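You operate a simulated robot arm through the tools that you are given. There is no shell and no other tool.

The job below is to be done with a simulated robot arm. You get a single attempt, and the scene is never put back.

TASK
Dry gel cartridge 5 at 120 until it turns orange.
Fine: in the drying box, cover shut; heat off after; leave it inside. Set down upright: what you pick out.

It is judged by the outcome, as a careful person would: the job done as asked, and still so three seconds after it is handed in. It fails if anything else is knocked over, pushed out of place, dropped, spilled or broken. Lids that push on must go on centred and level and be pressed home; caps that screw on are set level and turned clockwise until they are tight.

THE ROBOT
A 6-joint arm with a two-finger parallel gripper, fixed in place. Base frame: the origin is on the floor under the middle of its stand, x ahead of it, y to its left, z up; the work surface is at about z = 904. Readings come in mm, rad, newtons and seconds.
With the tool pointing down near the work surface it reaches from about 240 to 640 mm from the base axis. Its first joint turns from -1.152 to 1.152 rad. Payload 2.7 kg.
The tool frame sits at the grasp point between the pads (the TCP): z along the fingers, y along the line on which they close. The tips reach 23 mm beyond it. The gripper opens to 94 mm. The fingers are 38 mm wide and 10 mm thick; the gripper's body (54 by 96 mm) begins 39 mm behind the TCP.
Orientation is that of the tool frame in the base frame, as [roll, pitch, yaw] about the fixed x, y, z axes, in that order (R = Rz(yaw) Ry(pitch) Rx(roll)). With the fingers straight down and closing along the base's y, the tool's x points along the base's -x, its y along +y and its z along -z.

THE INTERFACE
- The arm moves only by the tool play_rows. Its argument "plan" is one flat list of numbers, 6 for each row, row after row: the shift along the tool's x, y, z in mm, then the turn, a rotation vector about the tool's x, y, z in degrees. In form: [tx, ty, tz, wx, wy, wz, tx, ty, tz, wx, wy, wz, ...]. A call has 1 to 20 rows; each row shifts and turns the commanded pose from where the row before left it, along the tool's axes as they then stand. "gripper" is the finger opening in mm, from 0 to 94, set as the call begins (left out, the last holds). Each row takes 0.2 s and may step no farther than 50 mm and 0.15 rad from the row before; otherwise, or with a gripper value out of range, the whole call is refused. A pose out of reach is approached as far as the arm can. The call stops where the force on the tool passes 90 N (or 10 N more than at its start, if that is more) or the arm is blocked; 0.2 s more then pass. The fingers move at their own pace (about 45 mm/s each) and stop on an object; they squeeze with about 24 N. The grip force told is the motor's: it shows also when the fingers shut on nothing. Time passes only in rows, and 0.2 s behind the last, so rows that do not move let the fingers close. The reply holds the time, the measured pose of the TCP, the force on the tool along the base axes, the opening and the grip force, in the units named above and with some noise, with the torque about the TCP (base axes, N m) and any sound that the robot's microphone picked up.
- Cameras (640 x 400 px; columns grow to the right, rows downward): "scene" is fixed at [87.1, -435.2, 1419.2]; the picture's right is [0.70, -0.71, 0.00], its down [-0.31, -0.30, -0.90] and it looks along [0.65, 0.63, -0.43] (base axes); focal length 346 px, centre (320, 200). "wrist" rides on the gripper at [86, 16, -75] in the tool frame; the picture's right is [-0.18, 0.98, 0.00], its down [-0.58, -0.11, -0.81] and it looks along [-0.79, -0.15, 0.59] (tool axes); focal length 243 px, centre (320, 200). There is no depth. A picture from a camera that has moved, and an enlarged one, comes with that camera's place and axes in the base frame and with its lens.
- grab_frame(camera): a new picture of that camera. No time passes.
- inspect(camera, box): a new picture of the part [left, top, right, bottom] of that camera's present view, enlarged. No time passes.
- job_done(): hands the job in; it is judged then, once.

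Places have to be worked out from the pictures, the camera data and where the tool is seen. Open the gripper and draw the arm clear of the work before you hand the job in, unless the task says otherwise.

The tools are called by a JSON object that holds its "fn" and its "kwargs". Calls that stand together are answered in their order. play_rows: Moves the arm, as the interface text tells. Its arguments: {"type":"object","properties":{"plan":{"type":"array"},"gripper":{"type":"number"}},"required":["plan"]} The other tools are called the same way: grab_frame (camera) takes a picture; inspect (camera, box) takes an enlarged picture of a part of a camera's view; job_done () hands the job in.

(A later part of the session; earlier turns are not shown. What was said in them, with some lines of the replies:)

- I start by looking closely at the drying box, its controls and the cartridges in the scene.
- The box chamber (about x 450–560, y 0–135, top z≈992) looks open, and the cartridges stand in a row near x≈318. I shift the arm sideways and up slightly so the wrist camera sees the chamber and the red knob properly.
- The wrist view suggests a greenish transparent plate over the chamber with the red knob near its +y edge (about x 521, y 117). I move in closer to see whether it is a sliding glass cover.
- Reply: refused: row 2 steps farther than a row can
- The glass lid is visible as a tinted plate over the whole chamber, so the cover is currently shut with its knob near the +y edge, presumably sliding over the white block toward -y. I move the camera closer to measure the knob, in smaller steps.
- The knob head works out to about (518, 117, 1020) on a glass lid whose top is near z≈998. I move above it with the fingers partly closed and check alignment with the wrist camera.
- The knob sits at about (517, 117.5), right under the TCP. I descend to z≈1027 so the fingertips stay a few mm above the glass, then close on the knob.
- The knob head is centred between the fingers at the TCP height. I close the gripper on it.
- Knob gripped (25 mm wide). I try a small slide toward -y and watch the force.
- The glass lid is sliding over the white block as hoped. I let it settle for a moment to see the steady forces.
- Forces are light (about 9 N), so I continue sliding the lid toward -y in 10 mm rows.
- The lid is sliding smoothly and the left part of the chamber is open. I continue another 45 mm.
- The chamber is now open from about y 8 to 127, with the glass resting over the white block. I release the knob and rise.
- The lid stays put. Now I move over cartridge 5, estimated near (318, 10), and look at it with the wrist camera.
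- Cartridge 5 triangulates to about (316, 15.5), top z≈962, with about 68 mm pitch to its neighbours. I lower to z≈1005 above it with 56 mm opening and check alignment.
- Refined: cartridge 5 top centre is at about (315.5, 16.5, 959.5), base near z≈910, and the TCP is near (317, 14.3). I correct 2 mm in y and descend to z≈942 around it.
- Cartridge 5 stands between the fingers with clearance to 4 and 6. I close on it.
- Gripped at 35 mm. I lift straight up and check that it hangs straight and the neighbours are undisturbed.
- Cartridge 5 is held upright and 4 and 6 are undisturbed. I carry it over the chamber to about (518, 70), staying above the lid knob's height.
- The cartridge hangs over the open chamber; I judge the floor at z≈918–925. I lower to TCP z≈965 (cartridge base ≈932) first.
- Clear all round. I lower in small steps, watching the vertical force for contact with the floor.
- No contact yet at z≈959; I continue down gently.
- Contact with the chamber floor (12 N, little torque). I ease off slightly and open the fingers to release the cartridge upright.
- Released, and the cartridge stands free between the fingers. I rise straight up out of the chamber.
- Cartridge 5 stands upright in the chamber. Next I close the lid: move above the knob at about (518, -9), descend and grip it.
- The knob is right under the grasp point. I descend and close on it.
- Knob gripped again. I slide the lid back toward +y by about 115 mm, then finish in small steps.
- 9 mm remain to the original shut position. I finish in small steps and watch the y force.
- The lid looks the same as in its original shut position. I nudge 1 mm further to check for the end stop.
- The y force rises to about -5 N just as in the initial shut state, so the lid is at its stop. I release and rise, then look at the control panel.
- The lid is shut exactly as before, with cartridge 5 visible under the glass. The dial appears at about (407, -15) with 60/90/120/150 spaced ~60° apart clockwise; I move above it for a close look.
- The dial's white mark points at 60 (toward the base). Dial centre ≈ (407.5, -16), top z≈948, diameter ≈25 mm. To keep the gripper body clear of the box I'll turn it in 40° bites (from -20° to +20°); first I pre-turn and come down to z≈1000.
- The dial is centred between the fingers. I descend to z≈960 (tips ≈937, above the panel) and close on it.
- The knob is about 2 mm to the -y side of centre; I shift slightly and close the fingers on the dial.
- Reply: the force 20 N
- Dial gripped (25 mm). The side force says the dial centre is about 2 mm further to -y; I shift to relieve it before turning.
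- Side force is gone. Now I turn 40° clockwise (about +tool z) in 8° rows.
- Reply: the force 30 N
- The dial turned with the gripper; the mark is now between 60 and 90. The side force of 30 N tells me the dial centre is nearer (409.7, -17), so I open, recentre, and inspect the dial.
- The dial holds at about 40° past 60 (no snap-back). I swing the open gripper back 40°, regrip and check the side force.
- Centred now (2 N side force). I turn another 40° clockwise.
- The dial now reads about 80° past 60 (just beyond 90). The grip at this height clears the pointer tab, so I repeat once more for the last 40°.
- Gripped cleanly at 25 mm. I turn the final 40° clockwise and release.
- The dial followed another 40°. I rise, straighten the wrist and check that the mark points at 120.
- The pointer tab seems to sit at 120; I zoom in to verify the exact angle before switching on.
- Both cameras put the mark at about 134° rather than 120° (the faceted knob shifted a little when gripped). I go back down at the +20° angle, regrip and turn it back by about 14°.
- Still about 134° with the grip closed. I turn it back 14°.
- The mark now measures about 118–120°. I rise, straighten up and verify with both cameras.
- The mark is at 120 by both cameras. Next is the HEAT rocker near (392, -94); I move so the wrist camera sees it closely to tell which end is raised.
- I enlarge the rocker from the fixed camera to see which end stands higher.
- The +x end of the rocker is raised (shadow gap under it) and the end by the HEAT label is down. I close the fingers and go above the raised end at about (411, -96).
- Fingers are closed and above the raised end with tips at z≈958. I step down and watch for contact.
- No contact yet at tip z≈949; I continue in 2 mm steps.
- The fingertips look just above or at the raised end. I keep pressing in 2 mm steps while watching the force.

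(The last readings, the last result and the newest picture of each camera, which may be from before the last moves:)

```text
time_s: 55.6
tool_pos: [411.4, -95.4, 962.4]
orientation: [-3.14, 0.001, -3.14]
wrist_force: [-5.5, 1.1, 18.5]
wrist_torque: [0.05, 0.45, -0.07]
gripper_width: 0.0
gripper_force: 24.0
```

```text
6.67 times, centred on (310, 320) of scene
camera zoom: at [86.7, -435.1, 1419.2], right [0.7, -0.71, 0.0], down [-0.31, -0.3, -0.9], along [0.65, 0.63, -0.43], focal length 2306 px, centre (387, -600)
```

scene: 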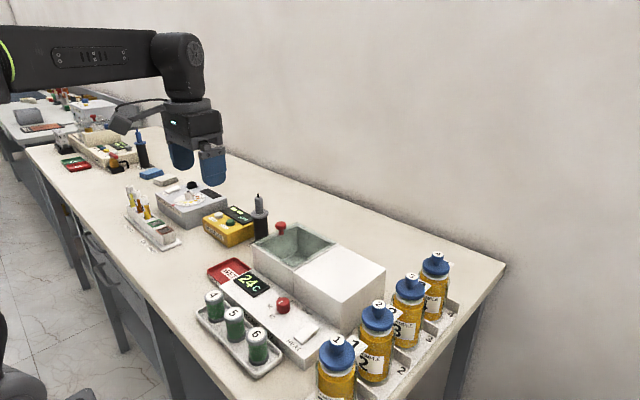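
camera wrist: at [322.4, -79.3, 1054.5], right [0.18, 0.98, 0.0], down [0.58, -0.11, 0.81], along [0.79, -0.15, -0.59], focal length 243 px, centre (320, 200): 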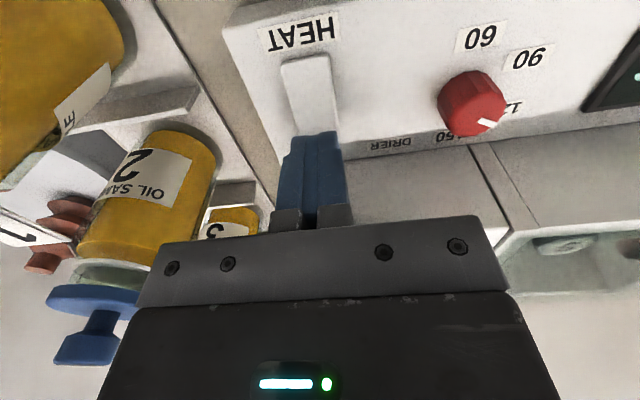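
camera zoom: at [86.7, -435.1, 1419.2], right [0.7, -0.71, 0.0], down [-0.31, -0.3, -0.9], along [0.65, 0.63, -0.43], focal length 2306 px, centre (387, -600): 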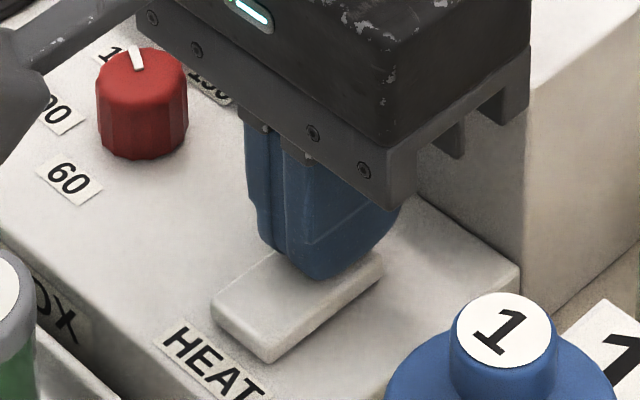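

Contact at 18 N. I press 1 mm more at a time.

{"fn": "play_rows", "kwargs": {"plan": [0, 0, 1, 0, 0, 0, 0, 0, 1, 0, 0, 0]}}

{"fn": "inspect", "kwargs": {"camera": "scene", "box": [220, 260, 340, 370]}}

```text
time_s: 56.2
tool_pos: [410.9, -95.0, 963.6]
orientation: [-3.139, 0.004, -3.14]
wrist_force: [-17.3, 5.0, 52.4]
wrist_torque: [0.15, 1.23, -0.21]
gripper_width: 0.1
gripper_force: 23.9
```

```text
3.64 times, centred on (280, 315) of scene
camera zoom: at [86.0, -434.9, 1419.3], right [0.7, -0.71, 0.0], down [-0.31, -0.3, -0.9], along [0.65, 0.63, -0.43], focal length 1258 px, centre (466, -218)
```

zoom: 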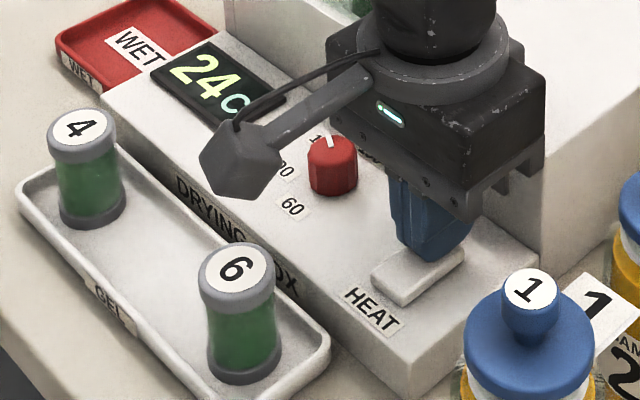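

The force jumped to 52 N with the contact torque pointing at x≈395: the wide fingertip has levelled the rocker and is now pressing on its pivot. I lift, shift 11 mm toward the +x end, and press again there.

{"fn": "play_rows", "kwargs": {"plan": [0, 0, -5, 0, 0, 0, 0, 0, -7, 0, 0, 0, -11, 0, 0, 0, 0, 0, 0, 0, 0, 0, 0, 0]}}

{"fn": "inspect", "kwargs": {"camera": "scene", "box": [270, 280, 350, 360]}}

{"fn": "grab_frame", "kwargs": {"camera": "wrist"}}

```text
time_s: 57.2
tool_pos: [423.0, -95.7, 970.9]
orientation: [3.141, 0.0, -3.14]
wrist_force: [0.7, -0.1, -0.1]
wrist_torque: [0.0, 0.0, -0.02]
gripper_width: 0.0
gripper_force: 24.2
```

```text
5.00 times, centred on (310, 320) of scene
camera zoom: at [87.1, -435.2, 1419.2], right [0.7, -0.71, 0.0], down [-0.31, -0.3, -0.9], along [0.65, 0.63, -0.43], focal length 1730 px, centre (370, -400)
```

zoom: 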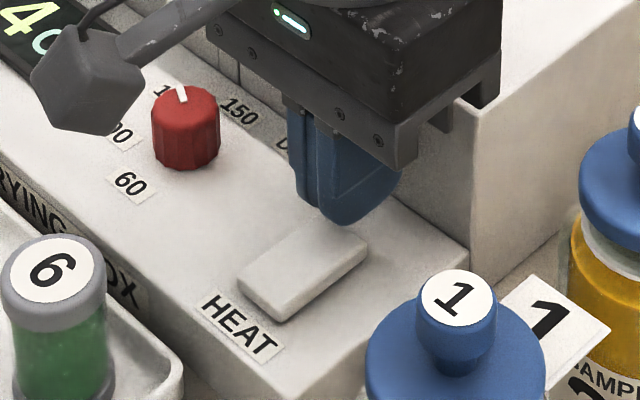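

```text
taken
camera wrist: at [333.9, -79.6, 1045.2], right [0.18, 0.98, 0.0], down [0.58, -0.11, 0.81], along [0.79, -0.15, -0.59], focal length 243 px, centre (320, 200)
```

wrist: 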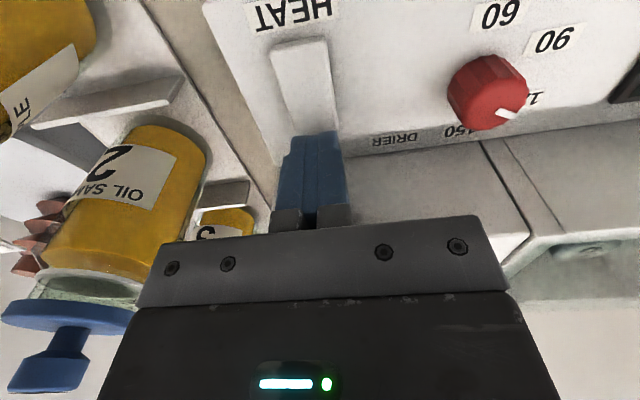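

Now I press down again on the +x end in small steps.

{"fn": "play_rows", "kwargs": {"plan": [0, 0, 4, 0, 0, 0, 0, 0, 3, 0, 0, 0, 0, 0, 2, 0, 0, 0]}}

{"fn": "inspect", "kwargs": {"camera": "scene", "box": [270, 280, 350, 360]}}

```text
time_s: 58.0
tool_pos: [421.6, -95.7, 962.0]
orientation: [-3.14, 0.0, -3.14]
wrist_force: [-0.1, 0.1, -0.7]
wrist_torque: [0.02, -0.02, -0.02]
gripper_width: 0.0
gripper_force: 24.0
```

```text
5.00 times, centred on (310, 320) of scene
camera zoom: at [87.1, -435.2, 1419.2], right [0.7, -0.71, 0.0], down [-0.31, -0.3, -0.9], along [0.65, 0.63, -0.43], focal length 1730 px, centre (370, -400)
```

zoom: 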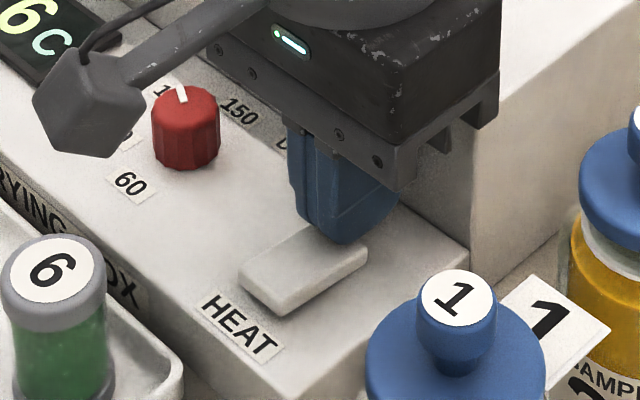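

The display has changed from 24 to "…6 C", so the first press already switched the heat on. I retreat upward and read the display and rocker.

{"fn": "play_rows", "kwargs": {"plan": [0, 0, -15, 0, 0, 0, 10, 0, -35, 0, 0, 0, 20, 0, -40, 0, 0, 0]}}

{"fn": "inspect", "kwargs": {"camera": "scene", "box": [200, 220, 360, 370]}}

{"fn": "inspect", "kwargs": {"camera": "scene", "box": [290, 315, 325, 350]}}

```text
time_s: 58.8
tool_pos: [392.8, -96.5, 1052.4]
orientation: [-3.141, -0.001, 3.14]
wrist_force: [0.1, 0.9, 0.8]
wrist_torque: [-0.02, 0.03, -0.01]
gripper_width: 0.0
gripper_force: 24.0
```

```text
2.67 times, centred on (280, 295) of scene
camera zoom: at [87.1, -435.2, 1419.2], right [0.7, -0.71, 0.0], down [-0.31, -0.3, -0.9], along [0.65, 0.63, -0.43], focal length 922 px, centre (427, -53)
```

zoom: 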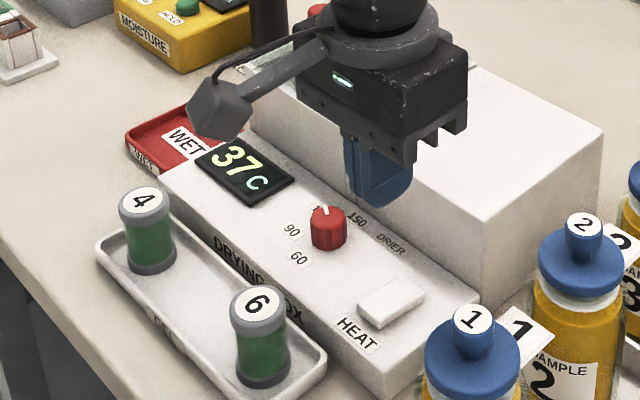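

```text
11.43 times, centred on (308, 332) of scene
camera zoom: at [87.1, -435.2, 1419.2], right [0.7, -0.71, 0.0], down [-0.31, -0.3, -0.9], along [0.65, 0.63, -0.43], focal length 3954 px, centre (463, -1314)
```

zoom: 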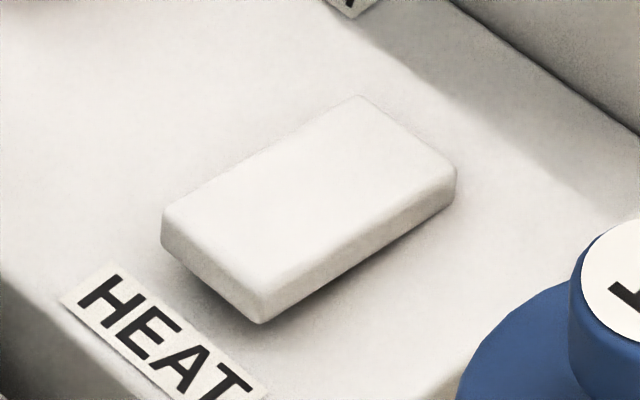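

Heat is on (37 °C and climbing) and the rocker has tipped over. I stage the arm just off the panel at about (305, -60, 1015), leaving the chamber in view, ready to press the other end of the rocker.

{"fn": "play_rows", "kwargs": {"plan": [29, 12, 12, 0, 0, 0, 29, 12, 12, 0, 0, 0, 29, 12, 12, 0, 0, 0]}}

{"fn": "inspect", "kwargs": {"camera": "scene", "box": [220, 210, 360, 340]}}

```text
time_s: 59.6
tool_pos: [305.0, -58.3, 1015.6]
orientation: [-3.14, 0.0, -3.141]
wrist_force: [-0.1, -0.1, 0.6]
wrist_torque: [0.0, -0.05, -0.01]
gripper_width: 0.0
gripper_force: 23.6
```

```text
3.08 times, centred on (290, 275) of scene
camera zoom: at [87.1, -435.2, 1419.2], right [0.7, -0.71, 0.0], down [-0.31, -0.3, -0.9], along [0.65, 0.63, -0.43], focal length 1064 px, centre (412, -31)
```

zoom: 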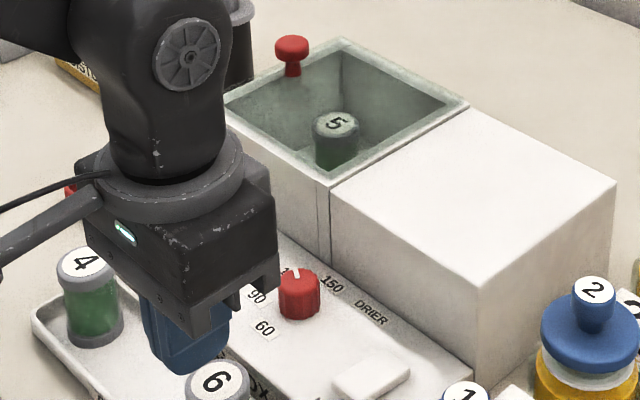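

The chamber and cartridge 5 are in clear view (still green). I wait in short intervals and watch the colour.

{"fn": "play_rows", "kwargs": {"plan": [0, 0, 0, 0, 0, 0, 0, 0, 0, 0, 0, 0, 0, 0, 0, 0, 0, 0, 0, 0, 0, 0, 0, 0, 0, 0, 0, 0, 0, 0]}}

{"fn": "inspect", "kwargs": {"camera": "scene", "box": [250, 210, 350, 290]}}

{"fn": "grab_frame", "kwargs": {"camera": "wrist"}}

```text
time_s: 60.8
tool_pos: [306.3, -59.8, 1015.7]
orientation: [-3.14, -0.001, -3.139]
wrist_force: [0.9, -0.5, 0.4]
wrist_torque: [-0.01, 0.01, 0.01]
gripper_width: 0.0
gripper_force: 24.0
```

```text
5.00 times, centred on (300, 250) of scene
camera zoom: at [87.1, -435.2, 1419.2], right [0.7, -0.71, 0.0], down [-0.31, -0.3, -0.9], along [0.65, 0.63, -0.43], focal length 1730 px, centre (420, -50)
```

zoom: 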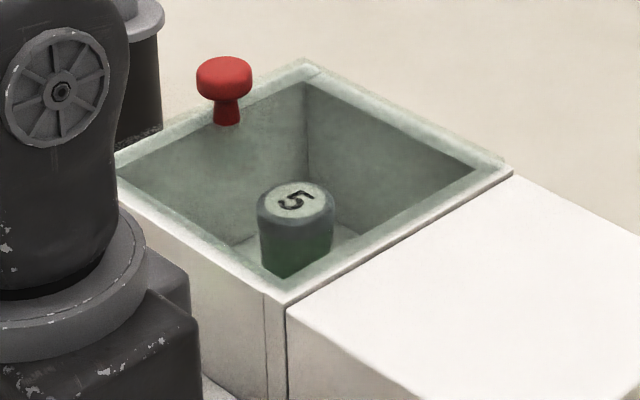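

```text
taken
camera wrist: at [216.4, -42.6, 1089.8], right [0.18, 0.98, 0.0], down [0.58, -0.11, 0.81], along [0.79, -0.15, -0.59], focal length 243 px, centre (320, 200)
```

wrist: 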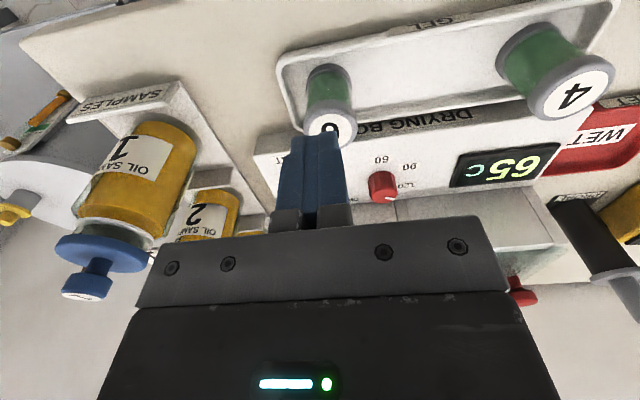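

The wrist camera shows 65 °C and rising; the gel is still dark green. I keep waiting.

{"fn": "play_rows", "kwargs": {"plan": [0, 0, 0, 0, 0, 0, 0, 0, 0, 0, 0, 0, 0, 0, 0, 0, 0, 0, 0, 0, 0, 0, 0, 0, 0, 0, 0, 0, 0, 0, 0, 0, 0, 0, 0, 0, 0, 0, 0, 0, 0, 0, 0, 0, 0, 0, 0, 0]}}

{"fn": "inspect", "kwargs": {"camera": "scene", "box": [280, 235, 320, 275]}}

{"fn": "inspect", "kwargs": {"camera": "wrist", "box": [360, 120, 600, 240]}}

```text
time_s: 62.6
tool_pos: [304.7, -58.6, 1016.1]
orientation: [-3.14, -0.001, -3.141]
wrist_force: [0.8, 0.7, -0.2]
wrist_torque: [0.02, -0.02, -0.01]
gripper_width: 0.0
gripper_force: 23.8
```

```text
10.00 times, centred on (300, 255) of scene
camera zoom: at [87.1, -435.2, 1419.2], right [0.7, -0.71, 0.0], down [-0.31, -0.3, -0.9], along [0.65, 0.63, -0.43], focal length 3459 px, centre (520, -350)
```

zoom: 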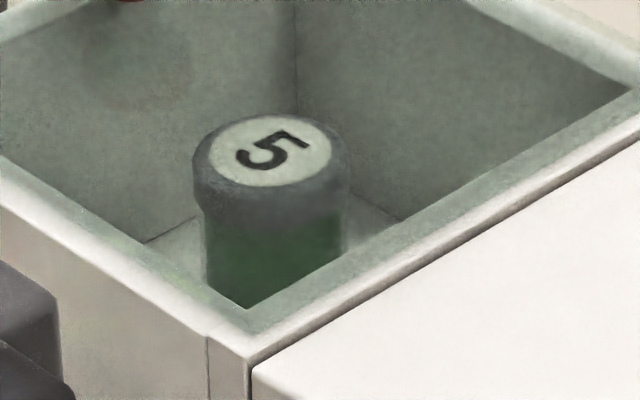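

```text
2.67 times, centred on (480, 180) of wrist
camera zoom: at [216.4, -42.6, 1089.8], right [0.18, 0.98, 0.0], down [0.58, -0.11, 0.81], along [0.79, -0.15, -0.59], focal length 647 px, centre (-107, 253)
```

zoom: 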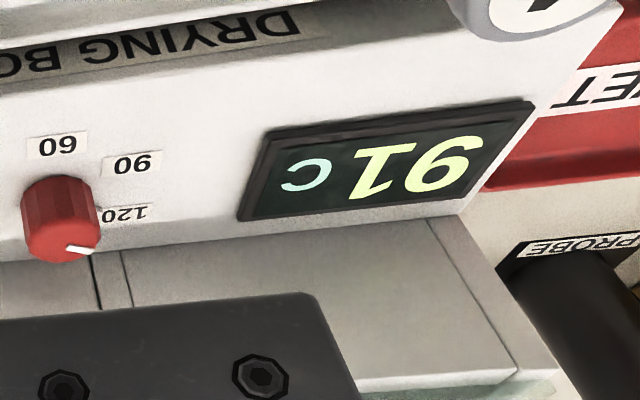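

91 °C and the gel is still green. I continue waiting, checking both the display and the gel.

{"fn": "play_rows", "kwargs": {"plan": [0, 0, 0, 0, 0, 0, 0, 0, 0, 0, 0, 0, 0, 0, 0, 0, 0, 0, 0, 0, 0, 0, 0, 0, 0, 0, 0, 0, 0, 0, 0, 0, 0, 0, 0, 0, 0, 0, 0, 0, 0, 0, 0, 0, 0, 0, 0, 0, 0, 0, 0, 0, 0, 0]}}

{"fn": "inspect", "kwargs": {"camera": "scene", "box": [280, 235, 320, 275]}}

{"fn": "inspect", "kwargs": {"camera": "wrist", "box": [360, 120, 600, 240]}}

```text
time_s: 64.6
tool_pos: [305.2, -59.2, 1015.6]
orientation: [-3.138, 0.0, -3.14]
wrist_force: [-0.3, 0.5, 0.1]
wrist_torque: [-0.02, 0.0, -0.03]
gripper_width: 0.0
gripper_force: 23.7
```

```text
10.00 times, centred on (300, 255) of scene
camera zoom: at [87.1, -435.2, 1419.2], right [0.7, -0.71, 0.0], down [-0.31, -0.3, -0.9], along [0.65, 0.63, -0.43], focal length 3459 px, centre (520, -350)
```

zoom: 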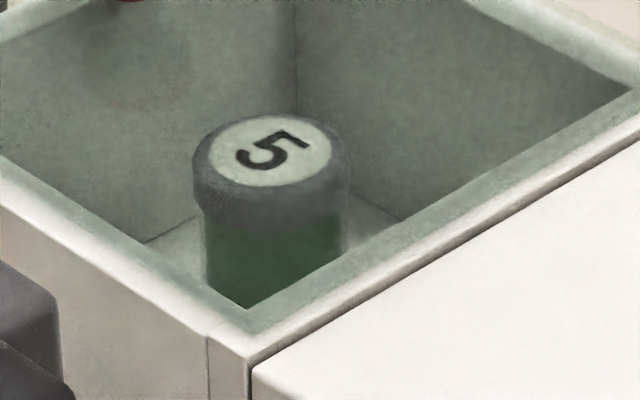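

```text
2.67 times, centred on (480, 180) of wrist
camera zoom: at [216.4, -42.6, 1089.8], right [0.18, 0.98, 0.0], down [0.58, -0.11, 0.81], along [0.79, -0.15, -0.59], focal length 647 px, centre (-107, 253)
```

zoom: 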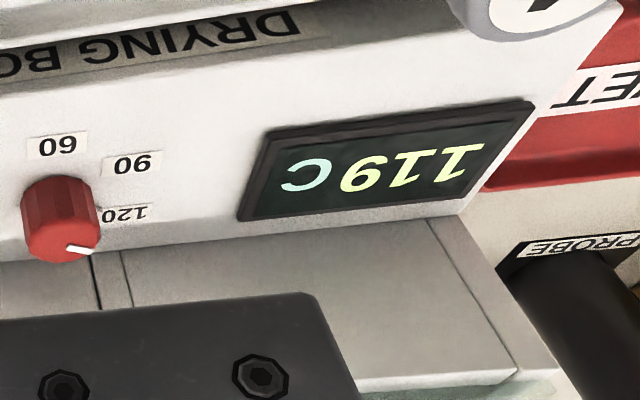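

119 °C, and the gel still green. I wait on, checking that the temperature settles at 120.

{"fn": "play_rows", "kwargs": {"plan": [0, 0, 0, 0, 0, 0, 0, 0, 0, 0, 0, 0, 0, 0, 0, 0, 0, 0, 0, 0, 0, 0, 0, 0, 0, 0, 0, 0, 0, 0, 0, 0, 0, 0, 0, 0, 0, 0, 0, 0, 0, 0, 0, 0, 0, 0, 0, 0, 0, 0, 0, 0, 0, 0]}}

{"fn": "inspect", "kwargs": {"camera": "scene", "box": [280, 235, 320, 275]}}

{"fn": "inspect", "kwargs": {"camera": "wrist", "box": [360, 120, 600, 240]}}

```text
time_s: 66.6
tool_pos: [304.7, -59.7, 1015.7]
orientation: [-3.139, -0.001, -3.141]
wrist_force: [0.2, -0.2, 0.7]
wrist_torque: [-0.03, 0.01, -0.03]
gripper_width: 0.2
gripper_force: 23.5
```

```text
10.00 times, centred on (300, 255) of scene
camera zoom: at [87.1, -435.2, 1419.2], right [0.7, -0.71, 0.0], down [-0.31, -0.3, -0.9], along [0.65, 0.63, -0.43], focal length 3459 px, centre (520, -350)
```

zoom: 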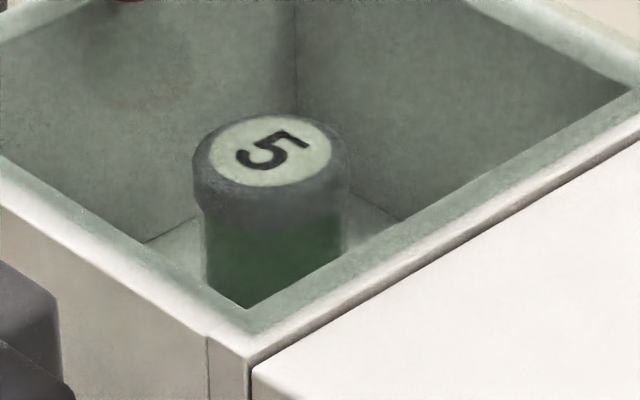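

```text
2.67 times, centred on (480, 180) of wrist
camera zoom: at [216.4, -42.6, 1089.8], right [0.18, 0.98, 0.0], down [0.58, -0.11, 0.81], along [0.79, -0.15, -0.59], focal length 647 px, centre (-107, 253)
```

zoom: 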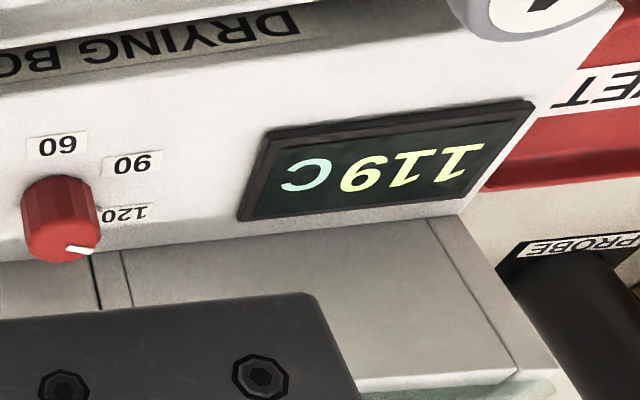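

The temperature has settled at 119 °C as set. Gel still green; I keep checking every two seconds.

{"fn": "play_rows", "kwargs": {"plan": [0, 0, 0, 0, 0, 0, 0, 0, 0, 0, 0, 0, 0, 0, 0, 0, 0, 0, 0, 0, 0, 0, 0, 0, 0, 0, 0, 0, 0, 0, 0, 0, 0, 0, 0, 0, 0, 0, 0, 0, 0, 0, 0, 0, 0, 0, 0, 0, 0, 0, 0, 0, 0, 0]}}

{"fn": "inspect", "kwargs": {"camera": "scene", "box": [280, 235, 320, 275]}}

```text
time_s: 68.6
tool_pos: [304.5, -59.2, 1016.8]
orientation: [-3.14, 0.0, -3.139]
wrist_force: [0.5, -0.8, -0.4]
wrist_torque: [0.01, 0.0, 0.0]
gripper_width: 0.2
gripper_force: 23.9
```

```text
10.00 times, centred on (300, 255) of scene
camera zoom: at [87.1, -435.2, 1419.2], right [0.7, -0.71, 0.0], down [-0.31, -0.3, -0.9], along [0.65, 0.63, -0.43], focal length 3459 px, centre (520, -350)
```

zoom: 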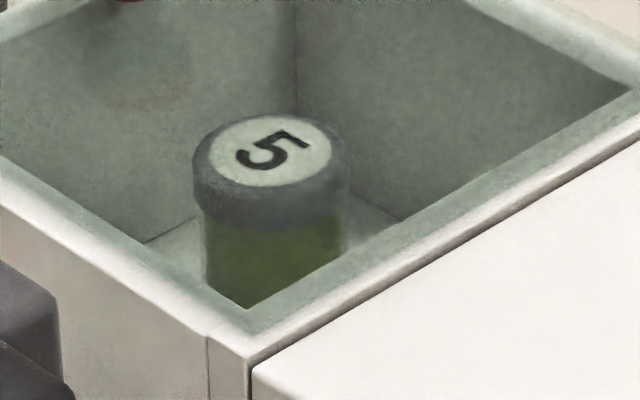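

The gel is shifting from green to olive. I wait in shorter intervals.

{"fn": "play_rows", "kwargs": {"plan": [0, 0, 0, 0, 0, 0, 0, 0, 0, 0, 0, 0, 0, 0, 0, 0, 0, 0, 0, 0, 0, 0, 0, 0]}}

{"fn": "inspect", "kwargs": {"camera": "scene", "box": [280, 235, 320, 275]}}

```text
time_s: 69.6
tool_pos: [304.8, -60.2, 1016.9]
orientation: [-3.14, 0.001, -3.141]
wrist_force: [0.7, 0.5, -0.1]
wrist_torque: [-0.01, -0.02, -0.01]
gripper_width: 0.0
gripper_force: 23.9
```

```text
10.00 times, centred on (300, 255) of scene
camera zoom: at [87.1, -435.2, 1419.2], right [0.7, -0.71, 0.0], down [-0.31, -0.3, -0.9], along [0.65, 0.63, -0.43], focal length 3459 px, centre (520, -350)
```

zoom: 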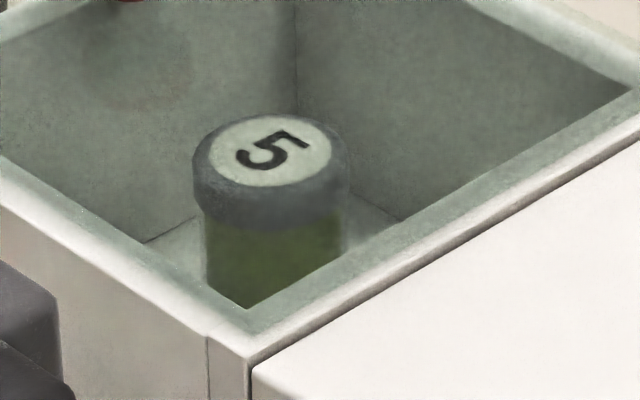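

Still olive; I keep waiting.

{"fn": "play_rows", "kwargs": {"plan": [0, 0, 0, 0, 0, 0, 0, 0, 0, 0, 0, 0, 0, 0, 0, 0, 0, 0, 0, 0, 0, 0, 0, 0, 0, 0, 0, 0, 0, 0, 0, 0, 0, 0, 0, 0]}}

{"fn": "inspect", "kwargs": {"camera": "scene", "box": [280, 235, 320, 275]}}

```text
time_s: 71.0
tool_pos: [305.3, -58.8, 1016.9]
orientation: [-3.14, 0.001, -3.139]
wrist_force: [-1.1, 0.6, -0.3]
wrist_torque: [-0.02, 0.01, 0.01]
gripper_width: 0.0
gripper_force: 23.8
```

```text
10.00 times, centred on (300, 255) of scene
camera zoom: at [87.1, -435.2, 1419.2], right [0.7, -0.71, 0.0], down [-0.31, -0.3, -0.9], along [0.65, 0.63, -0.43], focal length 3459 px, centre (520, -350)
```

zoom: 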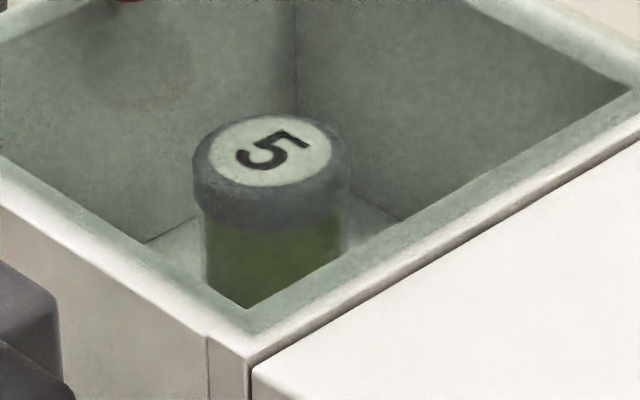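

The gel is holding at olive (a staged change). I continue in short intervals.

{"fn": "play_rows", "kwargs": {"plan": [0, 0, 0, 0, 0, 0, 0, 0, 0, 0, 0, 0, 0, 0, 0, 0, 0, 0, 0, 0, 0, 0, 0, 0, 0, 0, 0, 0, 0, 0, 0, 0, 0, 0, 0, 0]}}

{"fn": "inspect", "kwargs": {"camera": "scene", "box": [280, 235, 320, 275]}}

```text
time_s: 72.4
tool_pos: [305.2, -59.3, 1015.6]
orientation: [-3.139, 0.0, -3.141]
wrist_force: [0.3, -0.1, 0.0]
wrist_torque: [0.01, -0.02, -0.03]
gripper_width: 0.0
gripper_force: 24.3
```

```text
10.00 times, centred on (300, 255) of scene
camera zoom: at [87.1, -435.2, 1419.2], right [0.7, -0.71, 0.0], down [-0.31, -0.3, -0.9], along [0.65, 0.63, -0.43], focal length 3459 px, centre (520, -350)
```

zoom: 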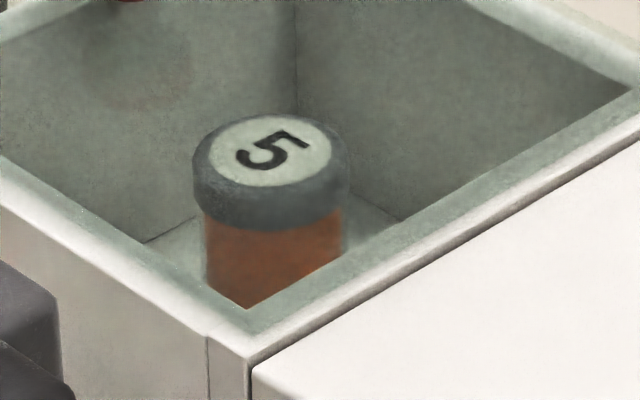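

The gel has turned orange. I go straight to the raised -x end of the rocker at about (374, -96) and press it to switch the heat off.

{"fn": "play_rows", "kwargs": {"plan": [-35, -18.2, 15, 0, 0, 0, -35, -18.2, 15, 0, 0, 0, 0, 0, 12, 0, 0, 0, 0, 0, 7, 0, 0, 0, 0, 0, 4, 0, 0, 0, 0, 0, 2.5, 0, 0, 0]}}

{"fn": "inspect", "kwargs": {"camera": "scene", "box": [220, 220, 360, 360]}}

{"fn": "grab_frame", "kwargs": {"camera": "wrist"}}

```text
time_s: 73.8
tool_pos: [375.1, -96.0, 962.8]
orientation: [-3.14, 0.002, -3.14]
wrist_force: [-13.6, 2.3, 25.3]
wrist_torque: [0.03, -0.21, -0.07]
gripper_width: 0.0
gripper_force: 23.7
```

```text
2.86 times, centred on (290, 290) of scene
camera zoom: at [86.4, -435.1, 1419.3], right [0.7, -0.71, 0.0], down [-0.31, -0.3, -0.9], along [0.65, 0.63, -0.43], focal length 988 px, centre (406, -57)
```

zoom: 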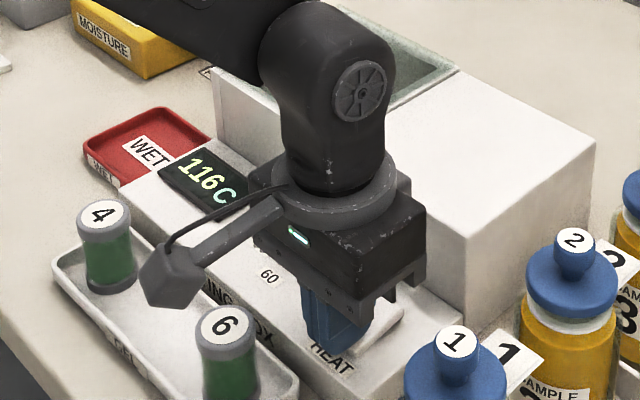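

```text
taken
camera wrist: at [285.8, -80.0, 1036.3], right [0.18, 0.98, 0.0], down [0.58, -0.11, 0.81], along [0.79, -0.15, -0.59], focal length 243 px, centre (320, 200)
```

wrist: 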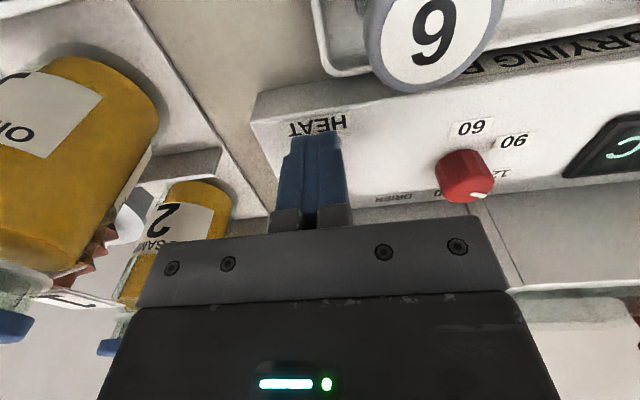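

The display shows 116 °C and falling, so the heat is off. I lift straight up, clear of the rocker, and verify.

{"fn": "play_rows", "kwargs": {"plan": [0, 0, -8, 0, 0, 0, 0, 0, -20, 0, 0, 0, 0, 0, -40, 0, 0, 0, 20, 15, -45, 0, 0, 0, 35, 20, -25, 0, 0, 0]}}

{"fn": "inspect", "kwargs": {"camera": "scene", "box": [220, 220, 360, 360]}}

{"fn": "inspect", "kwargs": {"camera": "scene", "box": [290, 315, 325, 350]}}

{"fn": "grab_frame", "kwargs": {"camera": "wrist"}}

```text
refused: row 4 steps farther than a row can; nothing moved
```

```text
2.86 times, centred on (290, 290) of scene
camera zoom: at [86.4, -435.1, 1419.3], right [0.7, -0.71, 0.0], down [-0.31, -0.3, -0.9], along [0.65, 0.63, -0.43], focal length 988 px, centre (406, -57)
```

zoom: 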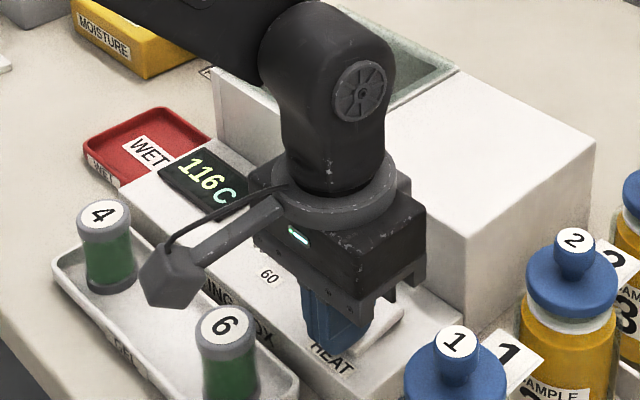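

```text
11.43 times, centred on (308, 332) of scene
camera zoom: at [86.4, -435.1, 1419.3], right [0.7, -0.71, 0.0], down [-0.31, -0.3, -0.9], along [0.65, 0.63, -0.43], focal length 3954 px, centre (463, -1314)
```

zoom: 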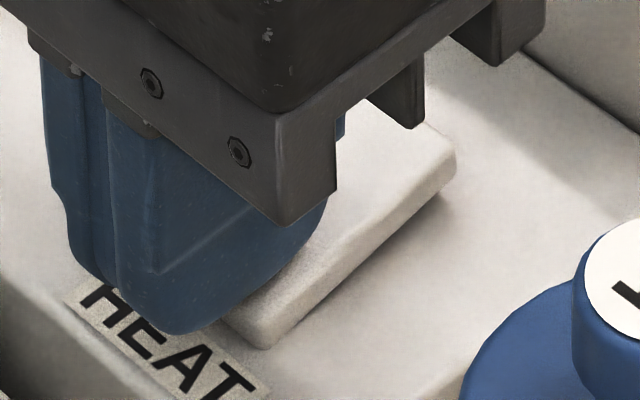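

```text
taken
camera wrist: at [285.8, -80.0, 1036.3], right [0.18, 0.98, 0.0], down [0.58, -0.11, 0.81], along [0.79, -0.15, -0.59], focal length 243 px, centre (320, 200)
```

wrist: 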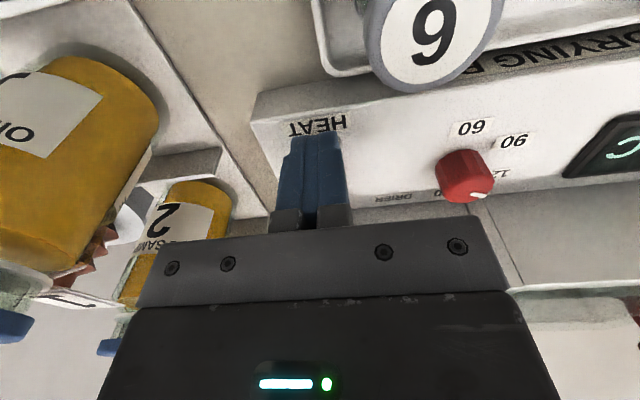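

That call was refused for too large a step. The rocker has tipped back to its off side (+x end raised), so I lift in smaller steps.

{"fn": "play_rows", "kwargs": {"plan": [0, 0, -8, 0, 0, 0, 0, 0, -20, 0, 0, 0, 0, 0, -40, 0, 0, 0, 15, 12, -40, 0, 0, 0, 30, 20, -30, 0, 0, 0]}}

{"fn": "inspect", "kwargs": {"camera": "scene", "box": [220, 220, 360, 360]}}

{"fn": "inspect", "kwargs": {"camera": "scene", "box": [290, 315, 325, 350]}}

{"fn": "grab_frame", "kwargs": {"camera": "wrist"}}

```text
time_s: 75.0
tool_pos: [329.8, -65.0, 1099.2]
orientation: [-3.141, -0.002, -3.14]
wrist_force: [-0.5, 0.2, -0.5]
wrist_torque: [0.02, 0.01, -0.01]
gripper_width: 0.2
gripper_force: 24.1
```

```text
2.86 times, centred on (290, 290) of scene
camera zoom: at [87.1, -435.2, 1419.2], right [0.7, -0.71, 0.0], down [-0.31, -0.3, -0.9], along [0.65, 0.63, -0.43], focal length 988 px, centre (406, -57)
```

zoom: 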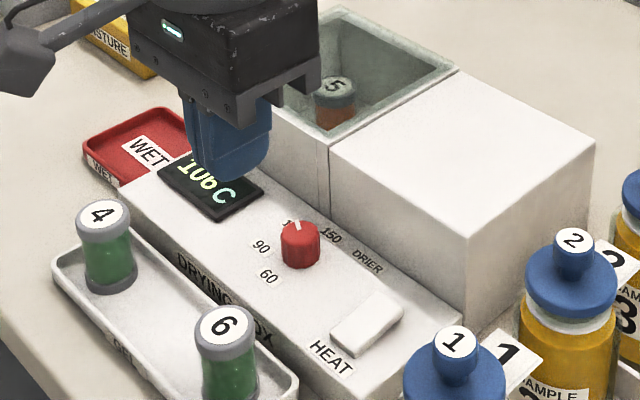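

```text
11.43 times, centred on (308, 332) of scene
camera zoom: at [87.1, -435.2, 1419.2], right [0.7, -0.71, 0.0], down [-0.31, -0.3, -0.9], along [0.65, 0.63, -0.43], focal length 3954 px, centre (463, -1314)
```

zoom: 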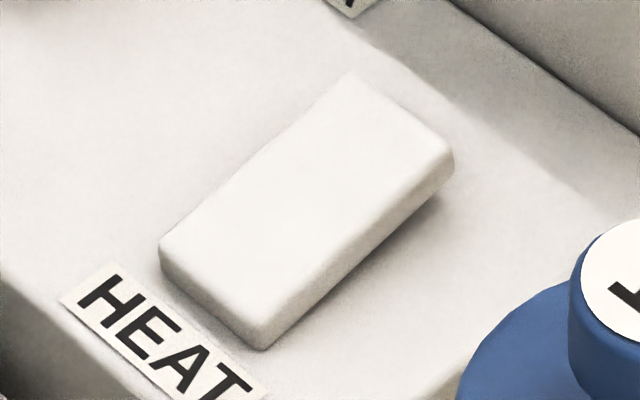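

```text
taken
camera wrist: at [242.2, -47.5, 1173.1], right [0.18, 0.98, 0.0], down [0.58, -0.11, 0.81], along [0.79, -0.15, -0.59], focal length 243 px, centre (320, 200)
```

wrist: 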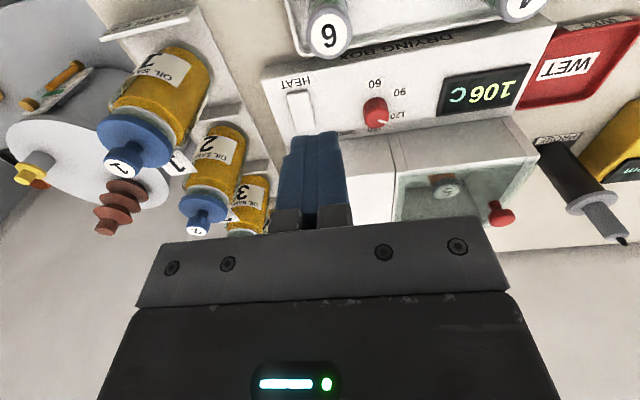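

Heat is off (106 °C and dropping), rocker back in the off position, cover shut. I open the gripper, draw the arm up clear and do a final check of the gel colour and everything else.

{"fn": "play_rows", "kwargs": {"plan": [5, 10, -40, 0, 0, 0, 5, 15, -40, 0, 0, 0, 0, 15, -40, 0, 0, 0, 0, 0, 0, 0, 0, 0, 0, 0, 0, 0, 0, 0, 0, 0, 0, 0, 0, 0], "gripper": 90}}

{"fn": "grab_frame", "kwargs": {"camera": "scene"}}

{"fn": "inspect", "kwargs": {"camera": "scene", "box": [220, 210, 360, 350]}}

{"fn": "inspect", "kwargs": {"camera": "scene", "box": [260, 215, 340, 285]}}

{"fn": "grab_frame", "kwargs": {"camera": "wrist"}}

```text
time_s: 76.4
tool_pos: [319.9, -24.6, 1219.3]
orientation: [-3.138, 0.0, 3.141]
wrist_force: [-1.0, -0.4, -0.3]
wrist_torque: [0.03, -0.01, -0.03]
gripper_width: 89.9
gripper_force: 0.1
```

```text
taken
```

scene: 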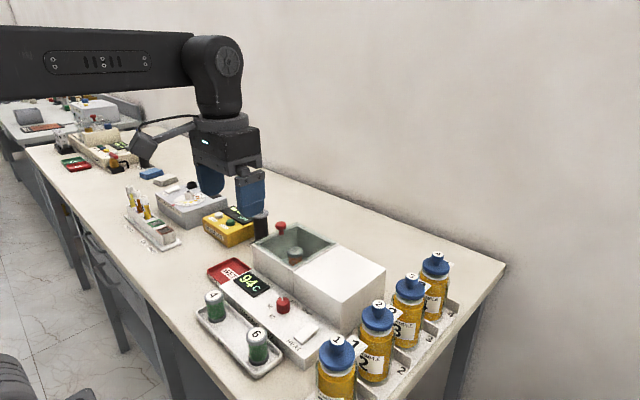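

```text
2.86 times, centred on (290, 280) of scene
camera zoom: at [87.1, -435.2, 1419.2], right [0.7, -0.71, 0.0], down [-0.31, -0.3, -0.9], along [0.65, 0.63, -0.43], focal length 988 px, centre (406, -29)
```

zoom: 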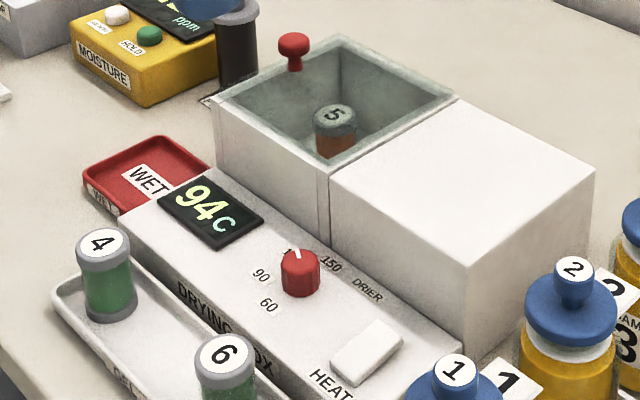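

```text
5.71 times, centred on (300, 250) of scene
camera zoom: at [87.1, -435.2, 1419.2], right [0.7, -0.71, 0.0], down [-0.31, -0.3, -0.9], along [0.65, 0.63, -0.43], focal length 1977 px, centre (434, -86)
```

zoom: 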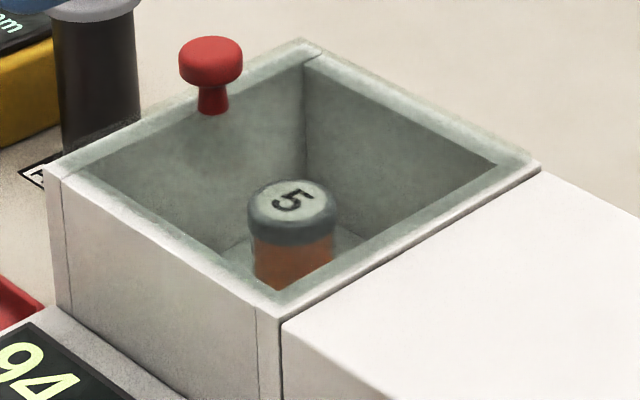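

```text
taken
camera wrist: at [232.4, -7.8, 1293.1], right [0.18, 0.98, 0.0], down [0.58, -0.11, 0.81], along [0.79, -0.15, -0.59], focal length 243 px, centre (320, 200)
```

wrist: 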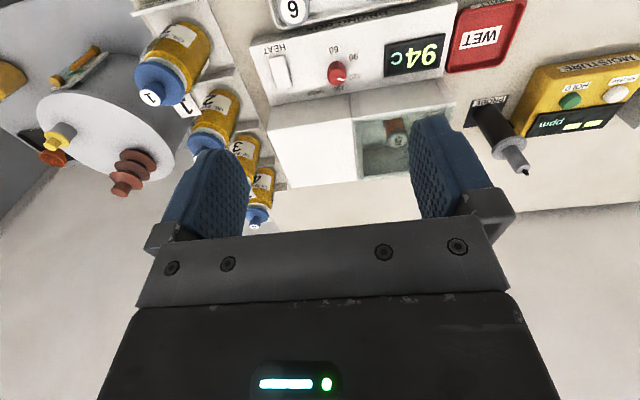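

Cartridge 5 is orange and upright in the shut drying box. The heat is off (94 °C and falling), nothing else has moved, and the gripper is open with the arm clear, so I hand the job in.

{"fn": "job_done", "kwargs": {}}

```text
The job is handed in.
```

Gel cartridge 5 has been dried and turned orange. It is standing upright in the drying box, with the cover shut and the heat off.

- **Temperature:** The dial is set to 120, but the display settled at 119 °C during drying. The heat was on for roughly 17 seconds, and I switched it off as soon as I saw the gel had turned orange.
- **Dial:** My first turn went past the mark, to about 134° of rotation instead of 120°. I corrected it before turning the heat on.
- **State at hand-in:** The display read 94 °C and was falling. Cartridges 4 and 6, the sample bottles and the other equipment looked undisturbed. The gripper was open and the arm was clear of the work.
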